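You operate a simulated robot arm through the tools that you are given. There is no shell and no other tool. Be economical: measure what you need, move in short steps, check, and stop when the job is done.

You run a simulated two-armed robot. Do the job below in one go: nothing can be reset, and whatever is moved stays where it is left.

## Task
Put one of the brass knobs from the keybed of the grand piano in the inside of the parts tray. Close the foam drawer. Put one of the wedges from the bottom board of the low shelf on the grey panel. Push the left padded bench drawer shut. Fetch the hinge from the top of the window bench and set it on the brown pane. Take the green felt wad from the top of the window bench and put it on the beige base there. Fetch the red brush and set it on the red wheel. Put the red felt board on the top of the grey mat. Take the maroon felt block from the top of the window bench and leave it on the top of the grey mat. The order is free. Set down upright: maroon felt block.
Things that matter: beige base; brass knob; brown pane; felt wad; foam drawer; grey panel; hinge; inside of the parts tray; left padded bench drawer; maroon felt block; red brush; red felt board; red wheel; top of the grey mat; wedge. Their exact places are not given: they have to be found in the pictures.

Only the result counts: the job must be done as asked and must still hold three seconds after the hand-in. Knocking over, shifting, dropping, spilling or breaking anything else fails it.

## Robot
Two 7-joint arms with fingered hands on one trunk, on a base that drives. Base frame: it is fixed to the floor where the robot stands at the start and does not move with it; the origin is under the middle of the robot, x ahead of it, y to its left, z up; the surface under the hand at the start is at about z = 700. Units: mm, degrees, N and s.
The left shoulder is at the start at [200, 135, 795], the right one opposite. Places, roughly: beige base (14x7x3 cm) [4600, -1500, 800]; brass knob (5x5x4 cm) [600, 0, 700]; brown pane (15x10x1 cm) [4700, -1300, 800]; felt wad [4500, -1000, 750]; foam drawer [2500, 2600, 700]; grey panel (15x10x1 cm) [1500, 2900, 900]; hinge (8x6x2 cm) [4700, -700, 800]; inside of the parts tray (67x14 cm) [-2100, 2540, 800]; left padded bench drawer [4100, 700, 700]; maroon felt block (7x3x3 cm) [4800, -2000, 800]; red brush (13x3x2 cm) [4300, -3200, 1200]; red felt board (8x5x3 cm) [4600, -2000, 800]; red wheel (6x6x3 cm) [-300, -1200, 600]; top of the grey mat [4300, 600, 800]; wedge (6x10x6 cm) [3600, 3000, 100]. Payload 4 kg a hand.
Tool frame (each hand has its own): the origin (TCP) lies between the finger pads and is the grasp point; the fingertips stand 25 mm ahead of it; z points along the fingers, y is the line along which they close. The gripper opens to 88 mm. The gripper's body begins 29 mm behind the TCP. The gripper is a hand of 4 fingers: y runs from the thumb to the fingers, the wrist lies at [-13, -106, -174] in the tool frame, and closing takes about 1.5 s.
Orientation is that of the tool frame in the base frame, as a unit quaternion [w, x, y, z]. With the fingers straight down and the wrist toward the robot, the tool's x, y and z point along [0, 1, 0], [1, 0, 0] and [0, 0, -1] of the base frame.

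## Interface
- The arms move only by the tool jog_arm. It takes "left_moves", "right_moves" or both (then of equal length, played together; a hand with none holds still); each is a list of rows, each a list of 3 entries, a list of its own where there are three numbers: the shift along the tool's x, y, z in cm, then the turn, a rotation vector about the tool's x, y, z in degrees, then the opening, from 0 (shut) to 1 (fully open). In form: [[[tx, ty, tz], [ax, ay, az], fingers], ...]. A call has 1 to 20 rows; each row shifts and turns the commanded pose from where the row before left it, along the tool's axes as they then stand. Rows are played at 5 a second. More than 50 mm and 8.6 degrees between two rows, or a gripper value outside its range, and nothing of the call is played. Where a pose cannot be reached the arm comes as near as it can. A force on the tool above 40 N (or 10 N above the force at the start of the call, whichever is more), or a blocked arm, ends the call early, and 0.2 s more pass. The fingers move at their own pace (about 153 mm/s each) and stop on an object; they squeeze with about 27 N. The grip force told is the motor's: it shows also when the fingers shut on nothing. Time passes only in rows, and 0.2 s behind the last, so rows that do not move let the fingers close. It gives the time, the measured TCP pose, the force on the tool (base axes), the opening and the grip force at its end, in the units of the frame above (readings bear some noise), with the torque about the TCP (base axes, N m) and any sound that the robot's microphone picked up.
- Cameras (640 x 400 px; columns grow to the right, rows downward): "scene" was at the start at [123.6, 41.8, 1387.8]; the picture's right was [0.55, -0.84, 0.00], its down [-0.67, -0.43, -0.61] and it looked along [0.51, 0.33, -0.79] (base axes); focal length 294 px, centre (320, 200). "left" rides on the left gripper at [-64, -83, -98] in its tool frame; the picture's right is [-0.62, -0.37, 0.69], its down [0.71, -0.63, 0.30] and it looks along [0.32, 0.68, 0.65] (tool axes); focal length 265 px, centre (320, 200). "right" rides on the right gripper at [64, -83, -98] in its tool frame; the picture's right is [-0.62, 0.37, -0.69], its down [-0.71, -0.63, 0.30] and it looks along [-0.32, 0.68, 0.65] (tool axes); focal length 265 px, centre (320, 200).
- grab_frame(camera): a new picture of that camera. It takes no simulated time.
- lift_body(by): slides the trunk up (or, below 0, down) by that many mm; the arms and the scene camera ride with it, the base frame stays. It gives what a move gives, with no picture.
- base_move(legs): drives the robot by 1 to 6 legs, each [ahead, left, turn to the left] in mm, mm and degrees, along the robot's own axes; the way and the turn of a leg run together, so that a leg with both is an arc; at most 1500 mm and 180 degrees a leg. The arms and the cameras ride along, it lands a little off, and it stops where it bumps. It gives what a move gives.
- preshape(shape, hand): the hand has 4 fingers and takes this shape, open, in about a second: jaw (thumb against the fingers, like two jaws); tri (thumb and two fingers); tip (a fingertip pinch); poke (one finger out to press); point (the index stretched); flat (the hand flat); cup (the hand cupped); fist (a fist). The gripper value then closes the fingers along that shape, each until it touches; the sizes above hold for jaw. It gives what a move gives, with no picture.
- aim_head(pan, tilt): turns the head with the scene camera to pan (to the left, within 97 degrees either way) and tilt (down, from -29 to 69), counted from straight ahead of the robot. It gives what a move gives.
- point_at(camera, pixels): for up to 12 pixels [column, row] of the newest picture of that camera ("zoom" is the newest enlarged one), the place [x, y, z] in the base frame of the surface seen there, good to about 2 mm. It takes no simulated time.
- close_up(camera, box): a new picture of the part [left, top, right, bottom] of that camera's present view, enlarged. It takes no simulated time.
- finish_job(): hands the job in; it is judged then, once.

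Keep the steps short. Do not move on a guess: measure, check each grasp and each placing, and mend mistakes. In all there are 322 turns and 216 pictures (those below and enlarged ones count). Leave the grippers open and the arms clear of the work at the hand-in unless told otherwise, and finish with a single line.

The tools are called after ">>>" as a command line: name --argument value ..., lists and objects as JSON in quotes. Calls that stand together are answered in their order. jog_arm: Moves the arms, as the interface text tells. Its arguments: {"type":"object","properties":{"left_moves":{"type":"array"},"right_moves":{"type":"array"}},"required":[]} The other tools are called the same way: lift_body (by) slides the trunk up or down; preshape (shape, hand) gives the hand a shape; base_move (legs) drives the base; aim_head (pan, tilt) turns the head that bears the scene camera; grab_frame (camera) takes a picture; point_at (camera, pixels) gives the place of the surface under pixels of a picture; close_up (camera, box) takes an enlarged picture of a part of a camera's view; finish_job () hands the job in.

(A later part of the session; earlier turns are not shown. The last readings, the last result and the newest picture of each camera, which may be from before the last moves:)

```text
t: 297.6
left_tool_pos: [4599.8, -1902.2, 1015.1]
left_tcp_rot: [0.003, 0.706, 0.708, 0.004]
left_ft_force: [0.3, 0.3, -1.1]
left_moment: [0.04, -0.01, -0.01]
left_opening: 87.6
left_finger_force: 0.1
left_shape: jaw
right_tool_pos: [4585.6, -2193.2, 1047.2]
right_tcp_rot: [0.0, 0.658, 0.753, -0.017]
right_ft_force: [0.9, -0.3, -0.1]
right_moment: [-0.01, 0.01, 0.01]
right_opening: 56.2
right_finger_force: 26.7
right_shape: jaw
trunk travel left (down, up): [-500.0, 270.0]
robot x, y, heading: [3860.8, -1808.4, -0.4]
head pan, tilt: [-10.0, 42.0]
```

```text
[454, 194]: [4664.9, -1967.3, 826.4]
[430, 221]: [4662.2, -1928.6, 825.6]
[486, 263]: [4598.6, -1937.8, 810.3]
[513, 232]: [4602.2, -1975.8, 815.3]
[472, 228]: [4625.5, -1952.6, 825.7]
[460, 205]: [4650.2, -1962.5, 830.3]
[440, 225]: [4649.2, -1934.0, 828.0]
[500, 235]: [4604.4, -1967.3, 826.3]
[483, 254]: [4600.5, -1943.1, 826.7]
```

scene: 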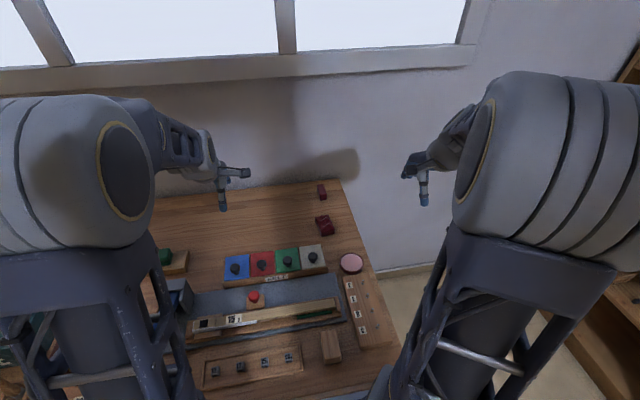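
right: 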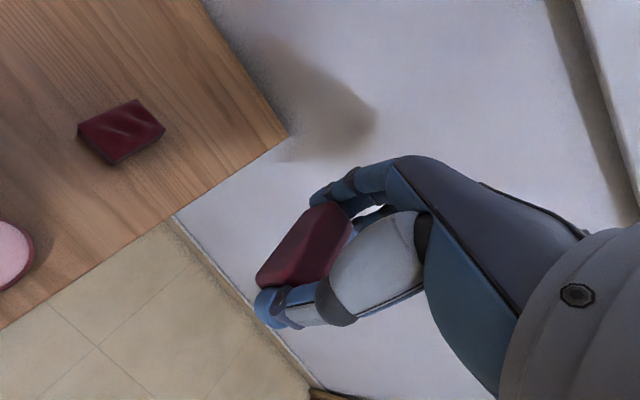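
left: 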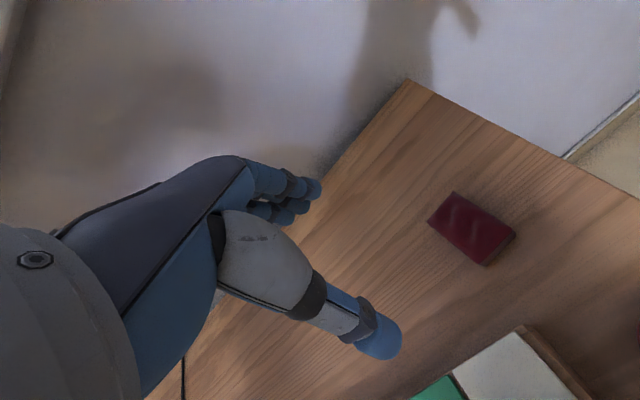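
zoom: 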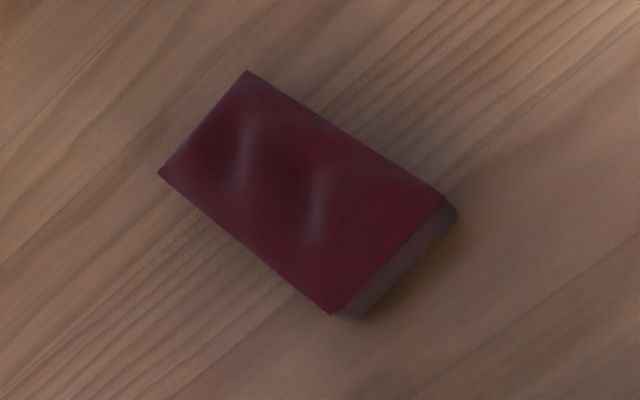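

Board: x about 4600–4668, y −1972…−1932, centre (4634,−1952), turned about 8°. I'll yaw, move above, and descend to z≈875.

>>> jog_arm --left_moves '[[[0, 0, 0], [0, 0, -8.3], 1], [[-2.7, 1.3, 2], [0, 0, 0], 1], [[-2.7, 1.3, 3], [0, 0, 0], 1], [[0, 0, 4.5], [0, 0, 0], 1], [[0, 0, 4.5], [0, 0, 0], 1], [[0, 0, 0], [0, 0, 0], 1]]'

>>> grab_frame --camera "left"

>>> point_at --camera "left" --pixels '[[375, 345], [300, 205], [395, 340]]'

```text
t: 298.9
left_tool_pos: [4636.6, -1949.0, 876.4]
left_tcp_rot: [0.004, 0.652, 0.758, 0.004]
left_ft_force: [-0.2, -0.5, 0.5]
left_moment: [0.02, 0.0, 0.0]
left_opening: 87.7
left_finger_force: 0.0
left_shape: jaw
right_tool_pos: [4586.4, -2193.8, 1048.3]
right_tcp_rot: [0.0, 0.657, 0.754, -0.017]
right_ft_force: [0.3, -0.3, -0.5]
right_moment: [0.05, 0.01, -0.01]
right_opening: 56.4
right_finger_force: 27.3
right_shape: jaw
trunk travel left (down, up): [-500.0, 270.0]
robot x, y, heading: [3862.3, -1807.9, -0.3]
head pan, tilt: [-10.0, 42.0]
```

```text
83 pictures are left
```

left: 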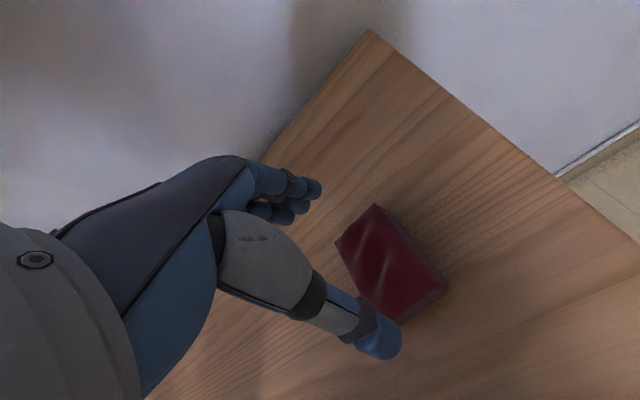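

```text
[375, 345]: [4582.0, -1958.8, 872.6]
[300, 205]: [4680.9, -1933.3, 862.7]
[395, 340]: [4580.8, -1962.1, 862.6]
```

>>> point_at --camera "left" --pixels '[[375, 206], [336, 243], [400, 320], [445, 288], [405, 310], [435, 285], [350, 255], [385, 260]]'

```text
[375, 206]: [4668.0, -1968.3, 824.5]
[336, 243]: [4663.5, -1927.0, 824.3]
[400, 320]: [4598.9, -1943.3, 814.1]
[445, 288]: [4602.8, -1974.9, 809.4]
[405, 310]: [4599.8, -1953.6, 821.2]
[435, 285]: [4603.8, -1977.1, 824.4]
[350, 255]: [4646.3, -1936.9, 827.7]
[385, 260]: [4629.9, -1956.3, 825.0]
```

>>> jog_arm --left_moves '[[[-0.3, -0.35, 2], [0, 0, 0], 1], [[0, 0, 1.6], [0, 0, 0], 1], [[0, 0, 1.0], [0, 0, 0], 1], [[0, 0, 0], [0, 0, 0], 1], [[0, 0, 0], [0, 0, 0], 0.8], [[0, 0, 0], [0, 0, 0], 0], [[0, 0, 0], [0, 0, 0], 0], [[0, 0, 0], [0, 0, 0], 0], [[0, 0, 0], [0, 0, 0], 0], [[0, 0, 0], [0, 0, 0], 0], [[0, 0, 0], [0, 0, 0], 0]]'

>>> grab_frame --camera "left"

```text
t: 301.4
left_tool_pos: [4635.0, -1952.9, 831.0]
left_tcp_rot: [0.004, 0.654, 0.757, 0.004]
left_ft_force: [-0.7, -0.6, -0.3]
left_moment: [0.01, 0.01, 0.0]
left_opening: 64.4
left_finger_force: 27.2
left_shape: jaw
right_tool_pos: [4585.6, -2193.7, 1047.4]
right_tcp_rot: [0.0, 0.657, 0.754, -0.018]
right_ft_force: [0.2, 0.7, -0.5]
right_moment: [0.02, 0.03, -0.03]
right_opening: 56.3
right_finger_force: 27.2
right_shape: jaw
trunk travel left (down, up): [-500.0, 270.0]
robot x, y, heading: [3860.8, -1808.6, -0.1]
head pan, tilt: [-10.0, 42.0]
```

```text
82 pictures are left
```

left: 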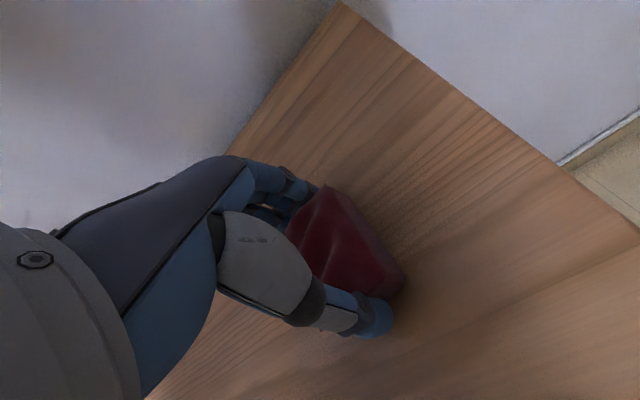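

Held (64 mm). I'll lift and bring the left hand back to its side, then back the base away and drive to the padded bench.

>>> jog_arm --left_moves '[[[0, 0, -1.5], [0, 0, 0], 0], [[0, 0, -3], [0, 0, 0], 0], [[0, 0, -4], [0, 0, 0], 0], [[0, 0, -4], [0, 0, 0], 0], [[0, 0, -4], [0, 0, 0], 0], [[0, 0, -4.5], [0, 0, 0], 0], [[3.5, -2.5, 0], [0, 0, 0], 0], [[3.5, -2.5, 0], [0, 0, 0], 0], [[3.5, -2.5, 0], [0, 0, 0], 0], [[3.5, -2.5, 0], [0, 0, 0], 0], [[3.5, -2.5, 0], [0, 0, 0], 0], [[3.5, -2.5, 0], [0, 0, 0], 0], [[3.5, -2.5, 0], [0, 0, 0], 0], [[0, 0, 0], [0, 0, 0], 0]]'

>>> base_move --legs '[[-650, 0, 0], [0, 1200, 0], [0, 1200, 0]]'

>>> aim_head --pan 0 --tilt 35

>>> grab_frame --camera "scene"

```text
t: 304.4
left_tool_pos: [4421.1, -1735.5, 1038.0]
left_tcp_rot: [0.003, 0.654, 0.756, 0.004]
left_ft_force: [-0.8, -0.1, -0.1]
left_moment: [-0.01, 0.03, -0.03]
left_opening: 64.1
left_finger_force: 26.9
left_shape: jaw
right_tool_pos: [4587.1, -2191.9, 1047.7]
right_tcp_rot: [0.0, 0.657, 0.754, -0.017]
right_ft_force: [-0.4, -0.4, -0.2]
right_moment: [-0.03, -0.01, 0.01]
right_opening: 56.8
right_finger_force: 27.0
right_shape: jaw
trunk travel left (down, up): [-500.0, 270.0]
robot x, y, heading: [3859.6, -1804.5, -0.4]
head pan, tilt: [-10.0, 42.0]
```

```text
t: 307.9
left_tool_pos: [3790.8, -1729.8, 1039.2]
left_tcp_rot: [0.004, 0.651, 0.759, 0.004]
left_ft_force: [-0.3, 0.3, -0.3]
left_moment: [0.01, 0.02, -0.02]
left_opening: 64.2
left_finger_force: 27.0
left_shape: jaw
right_tool_pos: [3960.4, -2186.3, 1047.8]
right_tcp_rot: [0.0, 0.654, 0.756, -0.019]
right_ft_force: [-0.2, 0.0, -0.1]
right_moment: [-0.01, 0.0, -0.05]
right_opening: 56.4
right_finger_force: 26.9
right_shape: jaw
trunk travel left (down, up): [-500.0, 270.0]
robot x, y, heading: [3232.8, -1803.3, 0.3]
head pan, tilt: [-10.0, 42.0]
stopped in leg 1: the robot was blocked; the commanded pose is now the measured one
```

```text
t: 308.6
left_tool_pos: [3791.5, -1728.3, 1037.4]
left_tcp_rot: [0.004, 0.652, 0.759, 0.004]
left_ft_force: [0.2, -0.3, -0.3]
left_moment: [0.03, 0.0, 0.0]
left_opening: 64.4
left_finger_force: 26.8
left_shape: jaw
right_tool_pos: [3960.5, -2185.9, 1048.0]
right_tcp_rot: [0.0, 0.654, 0.756, -0.018]
right_ft_force: [-0.6, 0.3, 1.4]
right_moment: [0.01, -0.02, 0.0]
right_opening: 56.5
right_finger_force: 27.2
right_shape: jaw
trunk travel left (down, up): [-500.0, 270.0]
robot x, y, heading: [3230.2, -1805.7, 0.1]
head pan, tilt: [0.0, 35.0]
```

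```text
81 pictures are left
```

scene: 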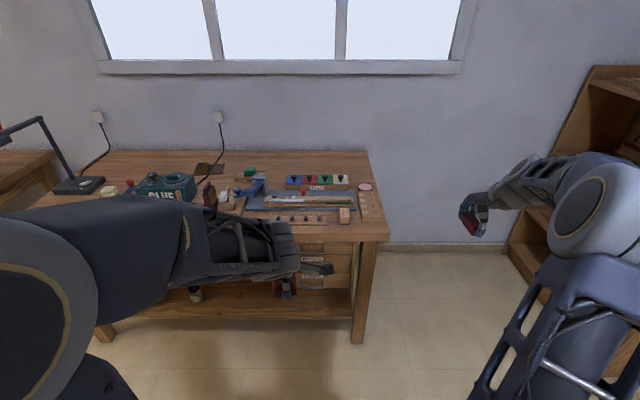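

I bumped something behind me, likely the green bucket. I'll move forward 100 mm and look back.

>>> base_move --legs '[[120, 0, 0]]'

>>> aim_head --pan -97 --tilt 45

>>> grab_frame --camera "scene"

```text
t: 309.8
left_tool_pos: [3911.4, -1727.5, 1038.5]
left_tcp_rot: [0.004, 0.65, 0.76, 0.005]
left_ft_force: [0.2, -0.4, -0.2]
left_moment: [-0.02, -0.02, 0.0]
left_opening: 64.0
left_finger_force: 27.0
left_shape: jaw
right_tool_pos: [4079.8, -2184.3, 1047.6]
right_tcp_rot: [0.001, 0.654, 0.756, -0.017]
right_ft_force: [-0.2, 0.3, 0.0]
right_moment: [0.03, 0.0, 0.0]
right_opening: 56.5
right_finger_force: 26.8
right_shape: jaw
trunk travel left (down, up): [-500.0, 270.0]
robot x, y, heading: [3351.1, -1805.8, 0.6]
head pan, tilt: [0.0, 35.0]
```

```text
t: 311.6
left_tool_pos: [3911.6, -1728.2, 1038.0]
left_tcp_rot: [0.003, 0.65, 0.76, 0.005]
left_ft_force: [-0.7, 0.4, -0.1]
left_moment: [0.02, -0.02, 0.01]
left_opening: 63.8
left_finger_force: 27.8
left_shape: jaw
right_tool_pos: [4081.0, -2183.8, 1047.9]
right_tcp_rot: [0.0, 0.654, 0.757, -0.018]
right_ft_force: [-0.4, -0.4, -0.8]
right_moment: [0.02, 0.0, 0.0]
right_opening: 56.4
right_finger_force: 26.8
right_shape: jaw
trunk travel left (down, up): [-500.0, 270.0]
robot x, y, heading: [3349.8, -1805.8, 0.4]
head pan, tilt: [-97.0, 45.0]
```

```text
80 pictures are left
```

scene: 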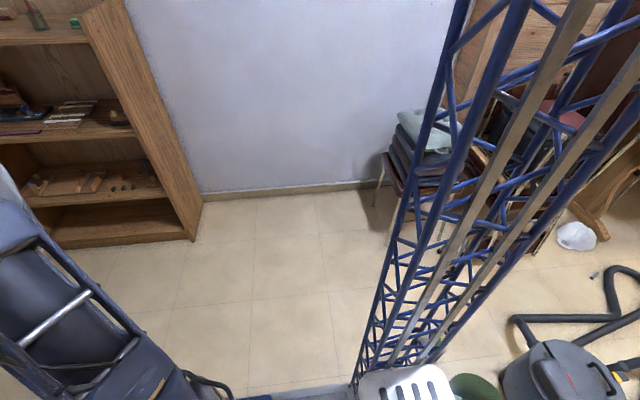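

>>> point_at --camera "scene" --pixels '[[465, 378], [480, 390], [455, 390], [540, 350], [500, 395], [570, 345], [490, 382]]'

>>> close_up --camera "scene" --box '[400, 300, 640, 400]'

```text
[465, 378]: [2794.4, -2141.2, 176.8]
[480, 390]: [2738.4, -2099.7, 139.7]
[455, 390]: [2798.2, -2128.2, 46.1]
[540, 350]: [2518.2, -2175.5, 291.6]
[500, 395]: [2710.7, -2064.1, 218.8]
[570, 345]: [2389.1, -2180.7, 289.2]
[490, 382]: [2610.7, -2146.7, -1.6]
```

```text
2.67 times, centred on (520, 350) of scene
```

zoom: 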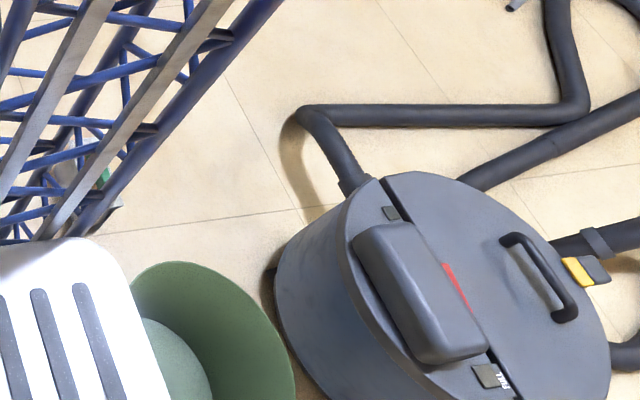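

The bucket stands upright. My earlier sightings put it at about (2774,−2044), and I'll recheck from further off. I'll continue: strafe left 500, then back 120 and on toward the padded bench.

>>> base_move --legs '[[0, 600, -0.4], [-130, 0, 0]]'

>>> aim_head --pan -97 --tilt 30

>>> grab_frame --camera "scene"

```text
t: 315.8
left_tool_pos: [3777.9, -1131.4, 1038.9]
left_tcp_rot: [0.003, 0.653, 0.757, 0.004]
left_ft_force: [-0.7, -0.2, -0.6]
left_moment: [0.02, 0.04, 0.0]
left_opening: 63.9
left_finger_force: 27.2
left_shape: jaw
right_tool_pos: [3943.9, -1588.6, 1048.3]
right_tcp_rot: [0.001, 0.657, 0.754, -0.018]
right_ft_force: [-0.2, 0.2, 0.6]
right_moment: [0.01, 0.01, 0.04]
right_opening: 56.3
right_finger_force: 27.0
right_shape: jaw
trunk travel left (down, up): [-500.0, 270.0]
robot x, y, heading: [3218.4, -1204.0, 0.1]
head pan, tilt: [-97.0, 45.0]
```

```text
t: 316.6
left_tool_pos: [3778.2, -1130.3, 1038.7]
left_tcp_rot: [0.003, 0.653, 0.757, 0.005]
left_ft_force: [-0.4, 0.7, -0.3]
left_moment: [-0.02, 0.0, 0.01]
left_opening: 64.2
left_finger_force: 27.1
left_shape: jaw
right_tool_pos: [3943.3, -1588.6, 1047.7]
right_tcp_rot: [0.001, 0.657, 0.754, -0.018]
right_ft_force: [0.2, 0.3, -0.2]
right_moment: [0.0, 0.02, 0.02]
right_opening: 56.4
right_finger_force: 27.1
right_shape: jaw
trunk travel left (down, up): [-500.0, 270.0]
robot x, y, heading: [3219.1, -1201.1, -0.2]
head pan, tilt: [-97.0, 30.0]
```

```text
78 pictures are left
```

scene: 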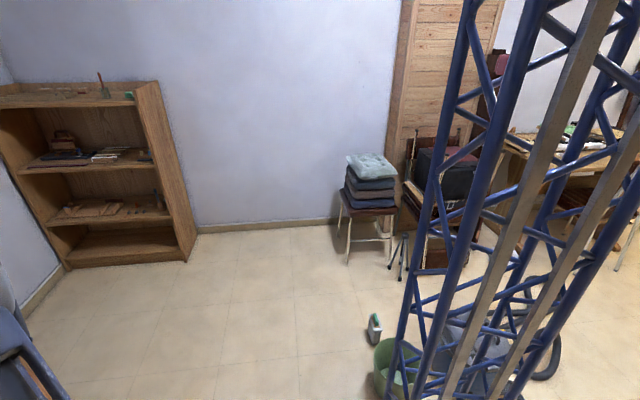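

>>> close_up --camera "scene" --box '[340, 290, 520, 400]'

>>> point_at --camera "zoom" --pixels '[[125, 200], [140, 280], [150, 330], [195, 175], [180, 300], [120, 140], [120, 110], [165, 250], [200, 330], [230, 190]]'

```text
3.56 times, centred on (430, 345) of scene
```

zoom: 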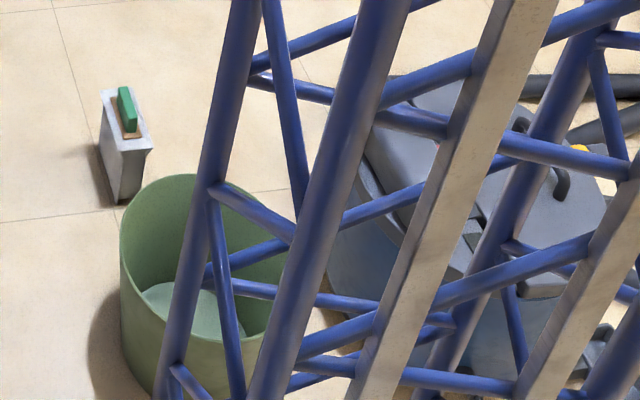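

```text
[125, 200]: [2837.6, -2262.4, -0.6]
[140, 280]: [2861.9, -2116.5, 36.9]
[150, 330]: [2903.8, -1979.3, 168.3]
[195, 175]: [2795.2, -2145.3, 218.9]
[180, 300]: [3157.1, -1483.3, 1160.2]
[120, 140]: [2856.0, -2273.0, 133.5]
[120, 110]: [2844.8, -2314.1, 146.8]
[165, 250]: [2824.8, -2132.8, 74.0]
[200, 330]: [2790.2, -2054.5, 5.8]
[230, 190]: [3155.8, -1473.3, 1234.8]
```

The fitted bucket centre agrees with my earlier sighting within a few mm, so it was barely touched. On to the padded bench.

>>> base_move --legs '[[0, 900, 0], [0, 870, 0]]'

>>> aim_head --pan 0 --tilt 35

>>> grab_frame --camera "scene"

```text
t: 325.6
left_tool_pos: [3762.7, 650.5, 1039.6]
left_tcp_rot: [0.003, 0.651, 0.759, 0.004]
left_ft_force: [-0.2, 0.3, -0.7]
left_moment: [-0.02, 0.0, 0.02]
left_opening: 64.1
left_finger_force: 27.0
left_shape: jaw
right_tool_pos: [3931.7, 194.2, 1048.9]
right_tcp_rot: [0.001, 0.654, 0.756, -0.018]
right_ft_force: [0.1, -0.9, -0.5]
right_moment: [-0.04, -0.01, 0.0]
right_opening: 56.4
right_finger_force: 26.9
right_shape: jaw
trunk travel left (down, up): [-500.0, 270.0]
robot x, y, heading: [3200.9, 572.5, 0.4]
head pan, tilt: [-97.0, 30.0]
```

```text
t: 327.3
left_tool_pos: [3762.2, 651.7, 1039.0]
left_tcp_rot: [0.004, 0.651, 0.759, 0.004]
left_ft_force: [-0.7, 0.6, -1.4]
left_moment: [-0.02, 0.0, -0.01]
left_opening: 64.0
left_finger_force: 27.0
left_shape: jaw
right_tool_pos: [3931.6, 194.5, 1047.6]
right_tcp_rot: [0.001, 0.654, 0.757, -0.017]
right_ft_force: [-0.3, -0.4, -0.1]
right_moment: [0.0, 0.04, 0.0]
right_opening: 56.2
right_finger_force: 26.9
right_shape: jaw
trunk travel left (down, up): [-500.0, 270.0]
robot x, y, heading: [3200.6, 572.8, 0.6]
head pan, tilt: [0.0, 35.0]
```

```text
76 pictures are left
```

scene: 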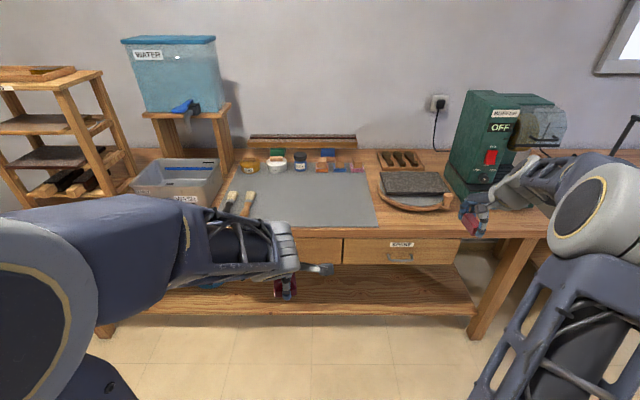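

I'll measure the mat corners and the things on it.

>>> point_at --camera "scene" --pixels '[[320, 200], [365, 176], [372, 222], [255, 195], [245, 205], [290, 215], [275, 170], [340, 170], [345, 210], [390, 190], [230, 200], [310, 220]]'

>>> close_up --camera "scene" --box '[200, 130, 470, 260]'

```text
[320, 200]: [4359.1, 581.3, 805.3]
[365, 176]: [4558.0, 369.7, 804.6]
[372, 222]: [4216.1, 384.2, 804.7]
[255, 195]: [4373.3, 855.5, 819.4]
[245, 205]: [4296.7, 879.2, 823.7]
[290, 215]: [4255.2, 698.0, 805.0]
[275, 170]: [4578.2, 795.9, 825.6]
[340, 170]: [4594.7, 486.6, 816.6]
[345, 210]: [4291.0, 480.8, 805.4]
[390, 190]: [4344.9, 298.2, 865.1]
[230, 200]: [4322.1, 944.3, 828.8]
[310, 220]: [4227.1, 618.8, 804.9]
```

```text
2.37 times, centred on (335, 195) of scene
```

zoom: 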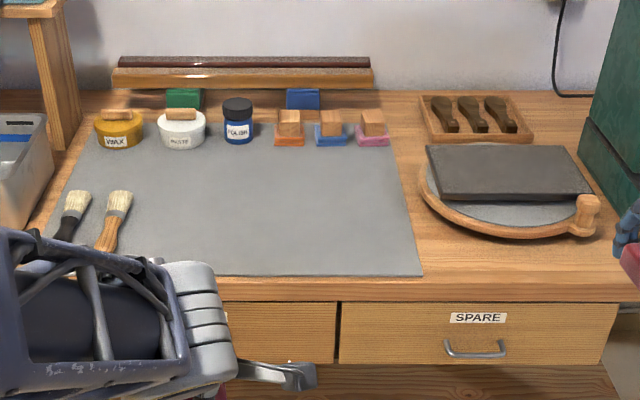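

Mat: z≈805, free area x 4200–4530, y 390–780. I'll drive forward 400 mm and set the maroon block with the right hand at about (4350,470).

>>> base_move --legs '[[400, 0, -0.5]]'

>>> jog_arm --right_moves '[[[3.87, 0.8, 0], [0, 0, 0], 0], [[3.87, 0.8, 0], [0, 0, 0], 0], [[3.87, 0.8, 0], [0, 0, 0], 0], [[3.87, 0.8, 0], [0, 0, 0], 0], [[3.87, 0.8, 0], [0, 0, 0], 0], [[3.87, 0.8, 0], [0, 0, 0], 0], [[3.87, 0.8, 0], [0, 0, 0], 0], [[0, 0, 4], [0, 0, 0], 0], [[0, 0, 4], [0, 0, 0], 0], [[0, 0, 4], [0, 0, 0], 0], [[0, 0, 0], [0, 0, 0], 0]]'

>>> grab_frame --camera "right"

>>> grab_frame --camera "scene"

```text
t: 329.8
left_tool_pos: [4159.5, 652.1, 1039.2]
left_tcp_rot: [0.003, 0.651, 0.759, 0.003]
left_ft_force: [-0.3, -1.0, -0.2]
left_moment: [-0.03, -0.02, 0.0]
left_opening: 64.0
left_finger_force: 26.6
left_shape: jaw
right_tool_pos: [4326.8, 196.3, 1047.4]
right_tcp_rot: [0.001, 0.654, 0.756, -0.018]
right_ft_force: [-0.1, -0.5, 0.2]
right_moment: [0.03, -0.04, -0.02]
right_opening: 56.5
right_finger_force: 26.8
right_shape: jaw
trunk travel left (down, up): [-500.0, 270.0]
robot x, y, heading: [3600.4, 577.7, 0.2]
head pan, tilt: [0.0, 35.0]
```

```text
t: 332.2
left_tool_pos: [4159.1, 653.6, 1038.7]
left_tcp_rot: [0.003, 0.651, 0.759, 0.004]
left_ft_force: [0.4, 0.6, -0.5]
left_moment: [-0.02, 0.0, 0.01]
left_opening: 64.4
left_finger_force: 26.4
left_shape: jaw
right_tool_pos: [4340.9, 468.9, 916.3]
right_tcp_rot: [0.001, 0.655, 0.756, -0.018]
right_ft_force: [-0.2, 1.4, -0.7]
right_moment: [0.0, -0.01, 0.01]
right_opening: 56.2
right_finger_force: 27.2
right_shape: jaw
trunk travel left (down, up): [-500.0, 270.0]
robot x, y, heading: [3600.6, 580.3, 0.5]
head pan, tilt: [0.0, 35.0]
```

```text
74 pictures are left
```

right: 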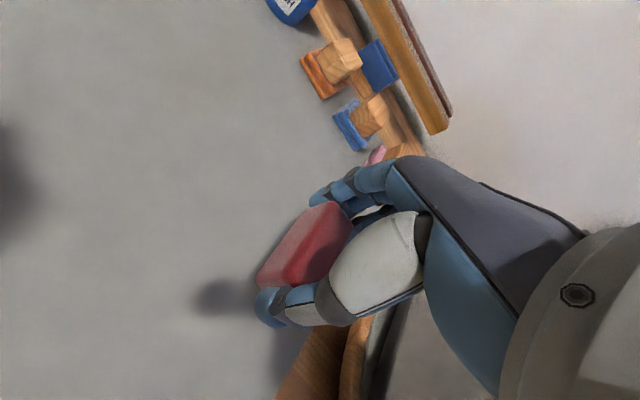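

```text
73 pictures are left
```

scene: 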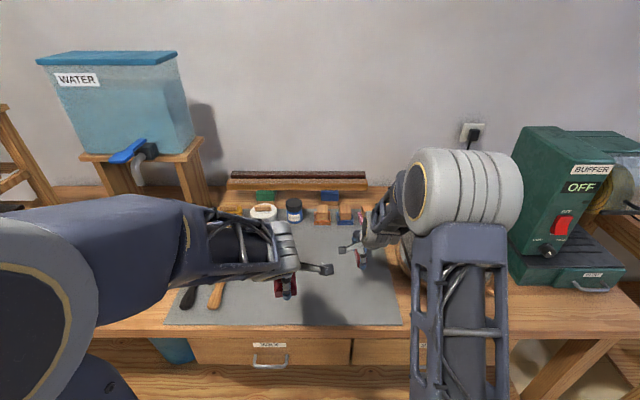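

Over the free mat. Lowering to contact.

>>> jog_arm --right_moves '[[[0.3, 0, 3], [0, 0, 0], 0], [[0, 0, 3], [0, 0, 0], 0], [[0, 0, 1.2], [0, 0, 0], 0], [[0, 0, 0.4], [0, 0, 0], 0], [[0, 0, 0.2], [0, 0, 0], 0], [[0, 0, 0.2], [0, 0, 0], 0], [[0, 0, 0], [0, 0, 0], 0]]'

>>> close_up --camera "right" --box '[200, 160, 400, 360]'

```text
t: 333.8
left_tool_pos: [4159.3, 652.7, 1039.1]
left_tcp_rot: [0.003, 0.652, 0.759, 0.003]
left_ft_force: [-0.4, 0.1, -0.7]
left_moment: [0.0, 0.01, 0.05]
left_opening: 64.0
left_finger_force: 27.2
left_shape: jaw
right_tool_pos: [4340.3, 469.8, 840.2]
right_tcp_rot: [0.001, 0.654, 0.756, -0.018]
right_ft_force: [1.0, -0.1, 0.2]
right_moment: [0.02, -0.01, 0.0]
right_opening: 56.1
right_finger_force: 27.2
right_shape: jaw
trunk travel left (down, up): [-500.0, 270.0]
robot x, y, heading: [3601.9, 577.2, 0.2]
head pan, tilt: [0.0, 35.0]
```

```text
2.00 times, centred on (300, 260) of right
```

zoom: 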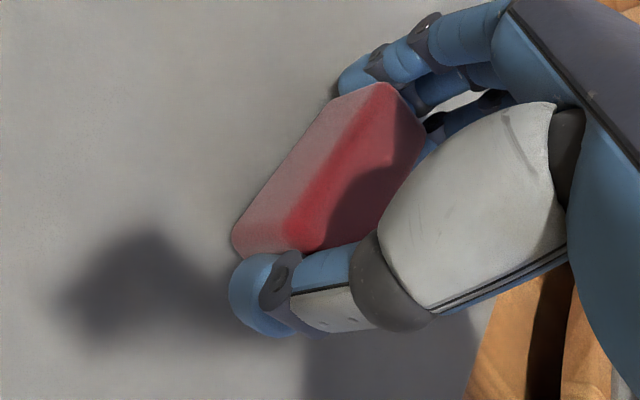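

>>> jog_arm --right_moves '[[[0, 0, 0.15], [0, 0, 0], 0], [[0, 0, 0.15], [0, 0, 0], 0], [[0, 0, 0.1], [0, 0, 0], 0], [[0, 0, 0], [0, 0, 0], 0]]'

>>> jog_arm --right_moves '[[[0, 0, 0], [0, 0, 0], 0.75], [[0, 0, 0], [0, 0, 0], 0.9], [[0, 0, 0], [0, 0, 0], 1], [[0, 0, 0], [0, 0, 0], 1], [[0, 0, -1.5], [0, 0, 0], 1], [[0, 0, -3], [0, 0, 0], 1], [[0, 0, -4], [0, 0, 0], 1], [[0, 0, -4], [0, 0, 0], 1], [[0, 0, -4], [0, 0, 0], 1], [[0, 0, 0], [0, 0, 0], 1]]'

>>> grab_frame --camera "right"

```text
t: 334.8
left_tool_pos: [4158.3, 652.6, 1039.0]
left_tcp_rot: [0.004, 0.652, 0.758, 0.004]
left_ft_force: [0.3, 0.6, -1.2]
left_moment: [-0.01, 0.0, -0.01]
left_opening: 64.0
left_finger_force: 27.0
left_shape: jaw
right_tool_pos: [4339.5, 469.6, 836.2]
right_tcp_rot: [0.001, 0.654, 0.756, -0.017]
right_ft_force: [-0.7, 0.5, 4.0]
right_moment: [0.01, -0.14, 0.0]
right_opening: 56.1
right_finger_force: 27.0
right_shape: jaw
trunk travel left (down, up): [-500.0, 270.0]
robot x, y, heading: [3597.7, 579.8, 0.0]
head pan, tilt: [0.0, 35.0]
```

```text
t: 337.0
left_tool_pos: [4158.8, 653.0, 1038.6]
left_tcp_rot: [0.003, 0.651, 0.759, 0.005]
left_ft_force: [-0.5, 0.6, -0.1]
left_moment: [0.01, -0.02, -0.04]
left_opening: 64.0
left_finger_force: 26.9
left_shape: jaw
right_tool_pos: [4341.0, 475.0, 1000.7]
right_tcp_rot: [0.0, 0.654, 0.756, -0.018]
right_ft_force: [0.5, 0.8, 0.0]
right_moment: [-0.03, -0.01, -0.01]
right_opening: 87.6
right_finger_force: 0.2
right_shape: jaw
trunk travel left (down, up): [-500.0, 270.0]
robot x, y, heading: [3602.9, 578.6, 0.4]
head pan, tilt: [0.0, 35.0]
```

```text
71 pictures are left
```

right: 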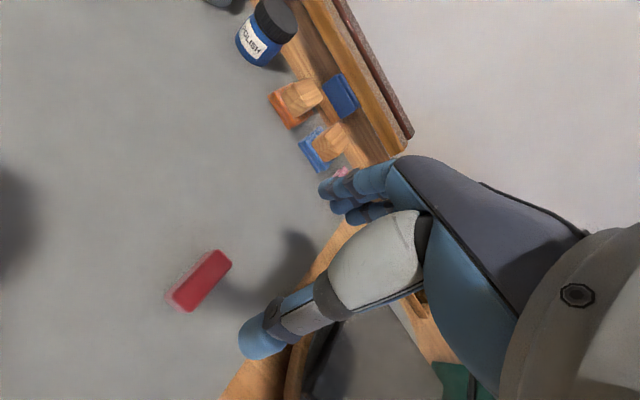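

Block stands on the mat. I'll take the right hand aside, then place the red felt board with the left at about (4345,668).

>>> jog_arm --left_moves '[[[0, 0, 0], [0, 0, 0], 0], [[0, 0, 0], [0, 0, 0], 0], [[0, 0, 0], [0, 0, 0], 0], [[-0.26, 3.7, 0], [0, 0, 0], 0], [[-0.26, 3.7, 0], [0, 0, 0], 0], [[-0.26, 3.7, 0], [0, 0, 0], 0], [[-0.26, 3.7, 0], [0, 0, 0], 0], [[-0.26, 3.7, 0], [0, 0, 0], 0], [[0, 0, 4], [0, 0, 0], 0], [[0, 0, 4], [0, 0, 0], 0], [[0, 0, 4], [0, 0, 0], 0], [[0, 0, 0], [0, 0, 0], 0]]' --right_moves '[[[-4, -2, -1], [0, 0, 0], 1], [[-4, -2, -1], [0, 0, 0], 1], [[-4, -2, -1], [0, 0, 0], 1], [[-4, -2, 0], [0, 0, 0], 1], [[-4, -2, 0], [0, 0, 0], 1], [[-4, -2, 0], [0, 0, 0], 1], [[0, 0, 0], [0, 0, 0], 1], [[0, 0, 0], [0, 0, 0], 1], [[0, 0, 0], [0, 0, 0], 1], [[0, 0, 0], [0, 0, 0], 1], [[0, 0, 0], [0, 0, 0], 1], [[0, 0, 0], [0, 0, 0], 1]]'

>>> grab_frame --camera "left"

```text
t: 339.6
left_tool_pos: [4345.1, 670.6, 917.8]
left_tcp_rot: [0.004, 0.651, 0.759, 0.005]
left_ft_force: [0.0, 0.5, -0.1]
left_moment: [0.02, 0.03, 0.0]
left_opening: 64.2
left_finger_force: 27.0
left_shape: jaw
right_tool_pos: [4259.4, 219.4, 1039.7]
right_tcp_rot: [0.0, 0.654, 0.756, -0.018]
right_ft_force: [-0.1, -0.2, 0.7]
right_moment: [0.0, 0.01, -0.01]
right_opening: 87.7
right_finger_force: 0.0
right_shape: jaw
trunk travel left (down, up): [-500.0, 270.0]
robot x, y, heading: [3602.1, 578.3, 0.1]
head pan, tilt: [0.0, 35.0]
```

```text
70 pictures are left
```

left: 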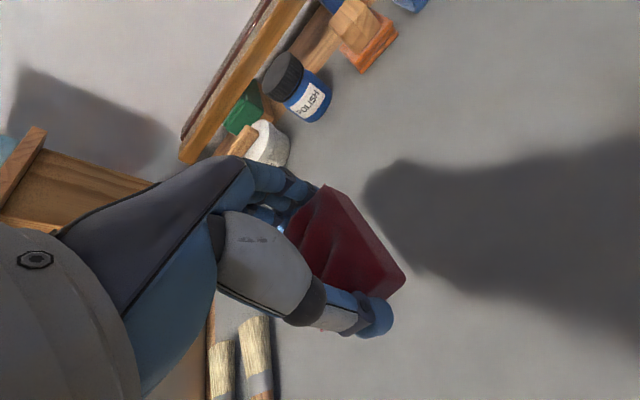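

Clear of the brushes. Lowering to contact.

>>> jog_arm --left_moves '[[[0, 0, 3], [0, 0, 0], 0], [[0, 0, 3], [0, 0, 0], 0], [[0, 0, 1.4], [0, 0, 0], 0], [[0, 0, 0.4], [0, 0, 0], 0], [[0, 0, 0.2], [0, 0, 0], 0], [[0, 0, 0.15], [0, 0, 0], 0], [[0, 0, 0], [0, 0, 0], 0]]'

```text
t: 341.2
left_tool_pos: [4346.0, 668.5, 838.2]
left_tcp_rot: [0.004, 0.651, 0.759, 0.005]
left_ft_force: [0.4, -0.2, -0.2]
left_moment: [-0.02, -0.02, -0.01]
left_opening: 64.3
left_finger_force: 26.8
left_shape: jaw
right_tool_pos: [4261.0, 220.7, 1039.9]
right_tcp_rot: [0.0, 0.654, 0.756, -0.019]
right_ft_force: [0.4, -0.4, -0.7]
right_moment: [-0.03, 0.03, -0.01]
right_opening: 87.7
right_finger_force: 0.0
right_shape: jaw
trunk travel left (down, up): [-500.0, 270.0]
robot x, y, heading: [3601.2, 578.1, 0.2]
head pan, tilt: [0.0, 35.0]
```

>>> jog_arm --left_moves '[[[0, 0, 0.15], [0, 0, 0], 0], [[0, 0, 0.1], [0, 0, 0], 0], [[0, 0, 0], [0, 0, 0], 0], [[0, 0, 0], [0, 0, 0], 0.8], [[0, 0, 0], [0, 0, 0], 1], [[0, 0, 0], [0, 0, 0], 1], [[0, 0, 0], [0, 0, 0], 1], [[0, 0, -1.5], [0, 0, 0], 1], [[0, 0, -3], [0, 0, 0], 1], [[0, 0, -4], [0, 0, 0], 1], [[0, 0, -4], [0, 0, 0], 1], [[0, 0, -4], [0, 0, 0], 1], [[0, -4, 0], [0, 0, 0], 1], [[0, -4, 0], [0, 0, 0], 1], [[0, -4, 0], [0, 0, 0], 1], [[0, -4, 0], [0, 0, 0], 1], [[0, 0, 0], [0, 0, 0], 1]]'

>>> grab_frame --camera "scene"

>>> close_up --camera "left" --box '[280, 60, 560, 280]'

```text
t: 344.8
left_tool_pos: [4185.2, 645.3, 997.8]
left_tcp_rot: [0.004, 0.65, 0.76, 0.004]
left_ft_force: [0.4, 0.0, -0.6]
left_moment: [0.01, 0.01, -0.03]
left_opening: 87.7
left_finger_force: 0.1
left_shape: jaw
right_tool_pos: [4259.5, 220.1, 1038.6]
right_tcp_rot: [0.002, 0.654, 0.756, -0.018]
right_ft_force: [-0.5, 0.1, 0.0]
right_moment: [0.01, 0.01, -0.01]
right_opening: 87.7
right_finger_force: 0.1
right_shape: jaw
trunk travel left (down, up): [-500.0, 270.0]
robot x, y, heading: [3601.2, 579.5, 0.4]
head pan, tilt: [0.0, 35.0]
```

```text
69 pictures are left
```

scene: 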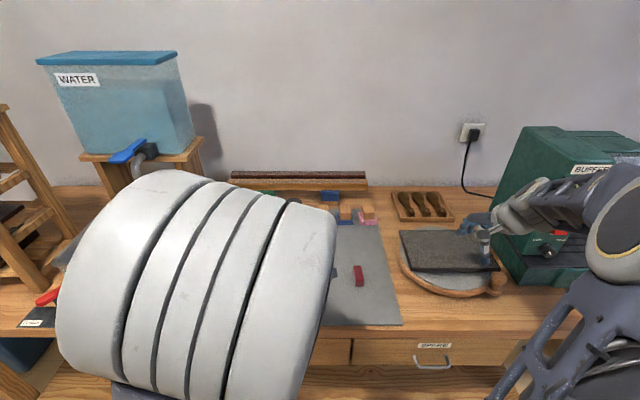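

```text
1.82 times, centred on (420, 170) of left
```

zoom: 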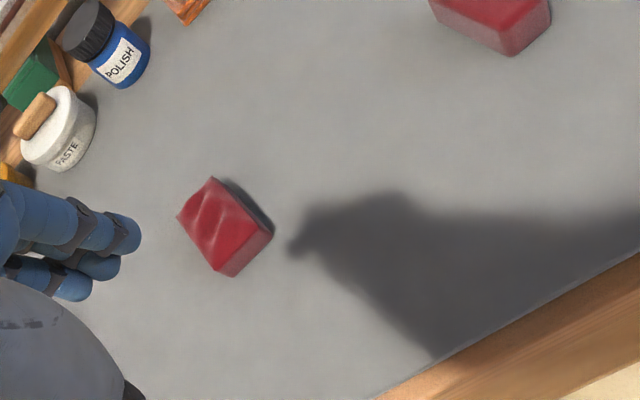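

Both felt pieces lie on the mat. Now the brush. I'll straighten both hands, back off to x≈3450, drive down to y≈−1600, and turn toward the corner shelf.

>>> jog_arm --left_moves '[[[0, 0, 0], [0, 0, 8.3], 1], [[3, -2, -2], [0, 0, 0], 1], [[3, -2, -2], [0, 0, 0], 1], [[3, 0, 0], [0, 0, 0], 1], [[3, 0, 0], [0, 0, 0], 1]]' --right_moves '[[[0, 0, 0], [0, 0, 8.5], 1], [[0, -2, 0], [0, 0, 0], 1], [[0, -2, 0], [0, 0, 0], 1], [[0, -2, 0], [0, 0, 0], 1], [[0, 0, 0], [0, 0, 0], 1]]'

>>> base_move --legs '[[-180, 0, 0], [0, -1100, 0], [0, -1080, 0], [0, 0, -90]]'

>>> aim_head --pan 20 --tilt 20

>>> grab_frame --camera "scene"

```text
t: 346.0
left_tool_pos: [4147.3, 760.3, 1037.6]
left_tcp_rot: [0.004, 0.705, 0.709, 0.004]
left_ft_force: [0.3, -0.7, 0.1]
left_moment: [0.03, -0.02, 0.0]
left_opening: 87.9
left_finger_force: 0.0
left_shape: jaw
left hand out of reach, approached as far as the arm can: row 2
right_tool_pos: [4200.4, 221.9, 1040.9]
right_tcp_rot: [0.002, 0.708, 0.705, -0.019]
right_ft_force: [-0.1, -0.3, 0.7]
right_moment: [0.03, 0.02, -0.03]
right_opening: 87.7
right_finger_force: 0.1
right_shape: jaw
trunk travel left (down, up): [-500.0, 270.0]
robot x, y, heading: [3596.2, 575.2, 0.3]
head pan, tilt: [0.0, 35.0]
```

```text
t: 361.7
left_tool_pos: [3588.6, -2159.6, 1036.2]
left_tcp_rot: [0.006, 1.0, 0.01, 0.001]
left_ft_force: [0.6, -0.7, -0.3]
left_moment: [0.0, 0.0, 0.0]
left_opening: 87.8
left_finger_force: 0.0
left_shape: jaw
right_tool_pos: [3050.3, -2219.7, 1041.7]
right_tcp_rot: [-0.012, 1.0, 0.004, -0.014]
right_ft_force: [-0.6, -0.3, 0.7]
right_moment: [0.0, 0.05, 0.0]
right_opening: 87.4
right_finger_force: 0.1
right_shape: jaw
trunk travel left (down, up): [-500.0, 270.0]
robot x, y, heading: [3398.7, -1611.0, -88.8]
head pan, tilt: [0.0, 35.0]
```

```text
t: 362.5
left_tool_pos: [3588.3, -2160.3, 1036.3]
left_tcp_rot: [0.005, 1.0, 0.011, 0.001]
left_ft_force: [0.2, 0.8, 0.4]
left_moment: [-0.03, 0.02, 0.03]
left_opening: 87.9
left_finger_force: 0.1
left_shape: jaw
right_tool_pos: [3049.8, -2219.0, 1041.1]
right_tcp_rot: [-0.011, 1.0, 0.003, -0.015]
right_ft_force: [0.0, 0.3, 0.2]
right_moment: [0.0, 0.0, -0.01]
right_opening: 87.8
right_finger_force: 0.1
right_shape: jaw
trunk travel left (down, up): [-500.0, 270.0]
robot x, y, heading: [3395.0, -1608.4, -88.9]
head pan, tilt: [20.0, 20.0]
```

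```text
67 pictures are left
```

scene: 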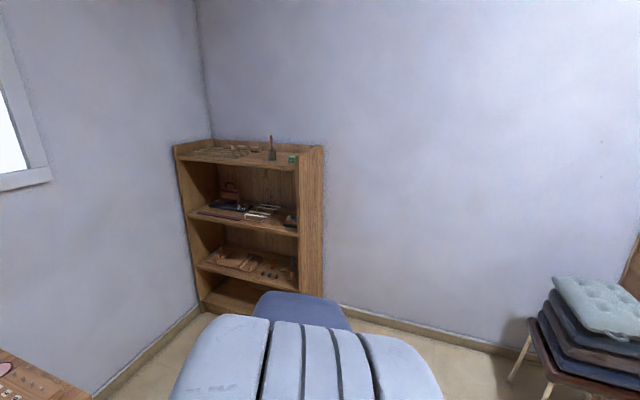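

>>> point_at --camera "scene" --pixels '[[560, 320], [510, 375], [322, 150], [175, 150], [272, 150], [290, 160], [310, 290], [240, 150], [255, 150]]'

>>> close_up --camera "scene" --box '[165, 125, 335, 245]'

```text
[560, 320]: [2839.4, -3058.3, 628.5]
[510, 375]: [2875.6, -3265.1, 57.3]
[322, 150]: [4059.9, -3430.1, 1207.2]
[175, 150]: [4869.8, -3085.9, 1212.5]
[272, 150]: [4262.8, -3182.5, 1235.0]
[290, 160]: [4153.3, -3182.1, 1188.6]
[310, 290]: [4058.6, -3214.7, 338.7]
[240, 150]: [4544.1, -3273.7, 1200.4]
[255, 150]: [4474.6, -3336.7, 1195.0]
```

```text
3.33 times, centred on (250, 185) of scene
```

zoom: 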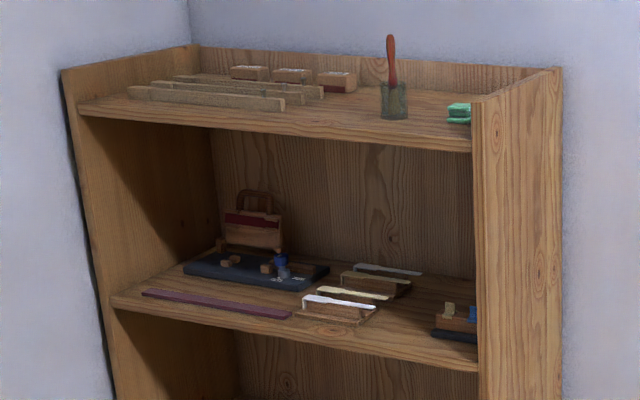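

The red brush stands handle-up in a small jar on the shelf top at about (4263,−3182). I'll drive to about (4060,−2430), facing the shelf.

>>> base_move --legs '[[830, 0, -1.1], [0, 660, 0]]'

>>> lift_body --by 260

>>> aim_head --pan 15 --tilt 30

>>> grab_frame --camera "scene"

```text
t: 370.2
left_tool_pos: [4246.2, -2988.2, 1038.4]
left_tcp_rot: [0.005, 1.0, 0.004, 0.001]
left_ft_force: [0.3, -0.5, 0.0]
left_moment: [0.0, -0.02, 0.03]
left_opening: 87.3
left_finger_force: 0.1
left_shape: jaw
right_tool_pos: [3707.3, -3039.5, 1040.0]
right_tcp_rot: [-0.011, 1.0, -0.004, -0.014]
right_ft_force: [-0.5, -0.2, -1.1]
right_moment: [0.0, -0.01, 0.01]
right_opening: 87.7
right_finger_force: 0.0
right_shape: jaw
trunk travel left (down, up): [-500.0, 270.0]
robot x, y, heading: [4064.1, -2436.4, -89.9]
head pan, tilt: [20.0, 20.0]
```

```text
t: 372.9
left_tool_pos: [4246.2, -2987.8, 1297.9]
left_tcp_rot: [0.005, 1.0, 0.003, 0.001]
left_ft_force: [-0.2, 0.1, -0.8]
left_moment: [0.01, 0.02, 0.03]
left_opening: 87.7
left_finger_force: 0.2
left_shape: jaw
right_tool_pos: [3707.2, -3039.9, 1301.3]
right_tcp_rot: [-0.011, 1.0, -0.004, -0.014]
right_ft_force: [0.0, -0.3, 0.0]
right_moment: [0.0, 0.03, -0.02]
right_opening: 87.7
right_finger_force: 0.0
right_shape: jaw
trunk travel left (down, up): [-760.0, 10.0]
robot x, y, heading: [4059.4, -2441.6, -89.9]
head pan, tilt: [20.0, 20.0]
```

```text
t: 373.6
left_tool_pos: [4246.6, -2988.9, 1296.6]
left_tcp_rot: [0.005, 1.0, 0.002, 0.001]
left_ft_force: [0.1, 0.3, 0.1]
left_moment: [0.03, -0.03, 0.01]
left_opening: 88.0
left_finger_force: 0.1
left_shape: jaw
right_tool_pos: [3707.2, -3038.9, 1301.2]
right_tcp_rot: [-0.011, 1.0, -0.003, -0.013]
right_ft_force: [-1.1, 0.1, -0.3]
right_moment: [0.02, 0.01, -0.01]
right_opening: 87.8
right_finger_force: 0.2
right_shape: jaw
trunk travel left (down, up): [-760.0, 10.0]
robot x, y, heading: [4062.6, -2438.0, -89.7]
head pan, tilt: [15.0, 30.0]
```

```text
65 pictures are left
```

scene: 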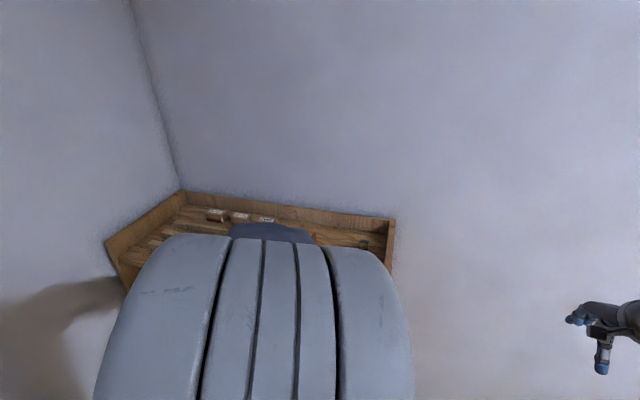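

The left arm hides the brush. I'll stand slightly further right and back (3950,−2380), then turn the left hand to point forward horizontally in front of the shelf.

>>> base_move --legs '[[0, -112, 0], [-55, 0, 0]]'

>>> jog_arm --left_moves '[[[3, 3, -1], [0, 0, 0], 1], [[3, 3, -1], [0, 0, 0], 1], [[3, 3, -1], [0, 0, 0], 1], [[3, 3, -1], [0, 0, 0], 1], [[0, 0, 0], [0, 0, 8.2], 1], [[0, 0, 0], [0, 0, 8.2], 1], [[0, 0, 0], [0, 0, 8.2], 1], [[0, 0, 0], [0, 0, 8.2], 1], [[0, 0, 0], [0, 0, 8.2], 1], [[0, 0, 0], [0, 0, 8.2], 1], [[0, 0, 0], [0, 0, 8.2], 1], [[0, 0, 0], [0, 0, 8.2], 1], [[0, 0, 0], [0, 0, 8.2], 1], [[0, 0, 0], [0, 0, 8.2], 1], [[0, 0, 0], [0, 0, 8], 1], [[0, 0, 0], [0, 0, 0], 1]]'

>>> grab_frame --camera "left"

```text
t: 375.3
left_tool_pos: [4132.5, -2934.5, 1296.9]
left_tcp_rot: [0.004, 1.0, 0.002, 0.002]
left_ft_force: [1.0, 0.0, 1.1]
left_moment: [0.03, 0.01, -0.03]
left_opening: 87.9
left_finger_force: 0.0
left_shape: jaw
right_tool_pos: [3592.9, -2983.5, 1300.9]
right_tcp_rot: [-0.012, 1.0, -0.005, -0.014]
right_ft_force: [-0.1, -0.2, 0.3]
right_moment: [-0.01, 0.01, 0.0]
right_opening: 87.7
right_finger_force: 0.1
right_shape: jaw
trunk travel left (down, up): [-760.0, 10.0]
robot x, y, heading: [3949.3, -2385.2, -89.9]
head pan, tilt: [15.0, 30.0]
```

```text
t: 378.7
left_tool_pos: [4252.6, -3052.3, 1338.4]
left_tcp_rot: [0.003, 0.709, -0.706, 0.004]
left_ft_force: [-0.1, 0.5, 0.4]
left_moment: [0.0, 0.03, 0.0]
left_opening: 87.8
left_finger_force: 0.1
left_shape: jaw
right_tool_pos: [3591.7, -2985.0, 1301.5]
right_tcp_rot: [-0.012, 1.0, -0.004, -0.015]
right_ft_force: [-0.4, -0.5, -0.6]
right_moment: [-0.01, -0.04, 0.02]
right_opening: 87.7
right_finger_force: 0.0
right_shape: jaw
trunk travel left (down, up): [-760.0, 10.0]
robot x, y, heading: [3951.6, -2386.0, -89.8]
head pan, tilt: [15.0, 30.0]
```

```text
64 pictures are left
```

left: 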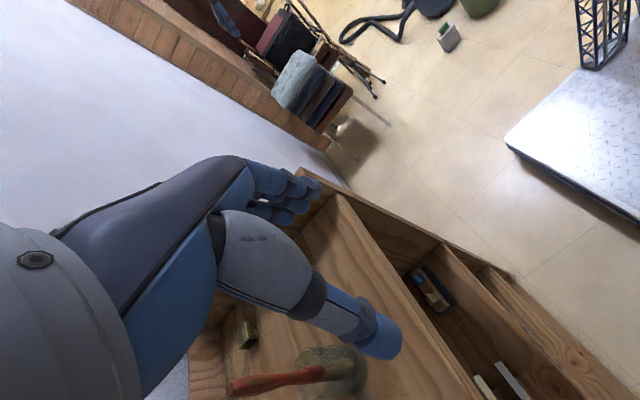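

Red handle at (275,383), jar at (335,365). Now I'll pitch the hand up to point forward.

>>> jog_arm --left_moves '[[[0, 0, 0], [0, 8.5, 0], 1], [[0, 0, 0], [0, 8.5, 0], 1], [[0, 0, 0], [0, 8.5, 0], 1], [[0, 0, 0], [0, 8.5, 0], 1], [[0, 0, 0], [0, 8.5, 0], 1], [[0, 0, 0], [0, 8.5, 0], 1], [[0, 0, 0], [0, 8.5, 0], 1], [[0, 0, 0], [0, 8.5, 0], 1], [[0, 0, 0], [0, 8.5, 0], 1], [[0, 0, 0], [0, 8.5, 0], 1], [[0, 0, 0], [0, 0, 0], 1]]'

>>> grab_frame --camera "left"

>>> grab_frame --camera "scene"

```text
t: 381.1
left_tool_pos: [4252.1, -3052.2, 1339.2]
left_tcp_rot: [0.478, 0.52, -0.517, 0.483]
left_ft_force: [0.5, -0.2, -0.9]
left_moment: [-0.03, -0.02, -0.02]
left_opening: 87.9
left_finger_force: 0.1
left_shape: jaw
right_tool_pos: [3592.4, -2984.0, 1300.7]
right_tcp_rot: [-0.011, 1.0, -0.004, -0.013]
right_ft_force: [-0.8, 0.4, 0.4]
right_moment: [-0.02, -0.04, 0.0]
right_opening: 87.9
right_finger_force: 0.0
right_shape: jaw
trunk travel left (down, up): [-760.0, 10.0]
robot x, y, heading: [3950.0, -2384.1, -89.9]
head pan, tilt: [15.0, 30.0]
```

```text
63 pictures are left
```

left: 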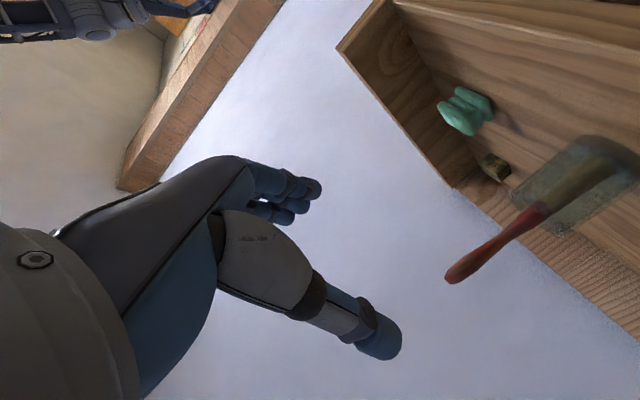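

```text
62 pictures are left
```

scene: 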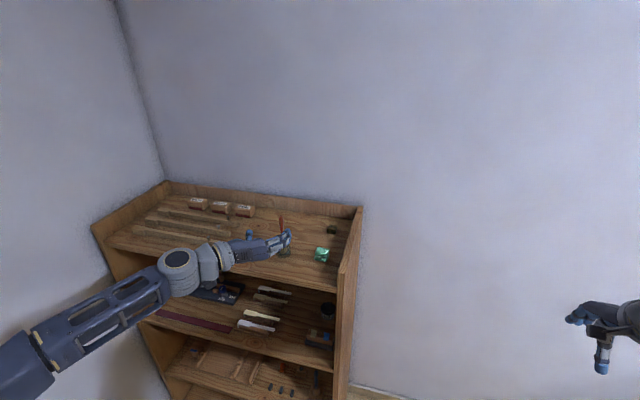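

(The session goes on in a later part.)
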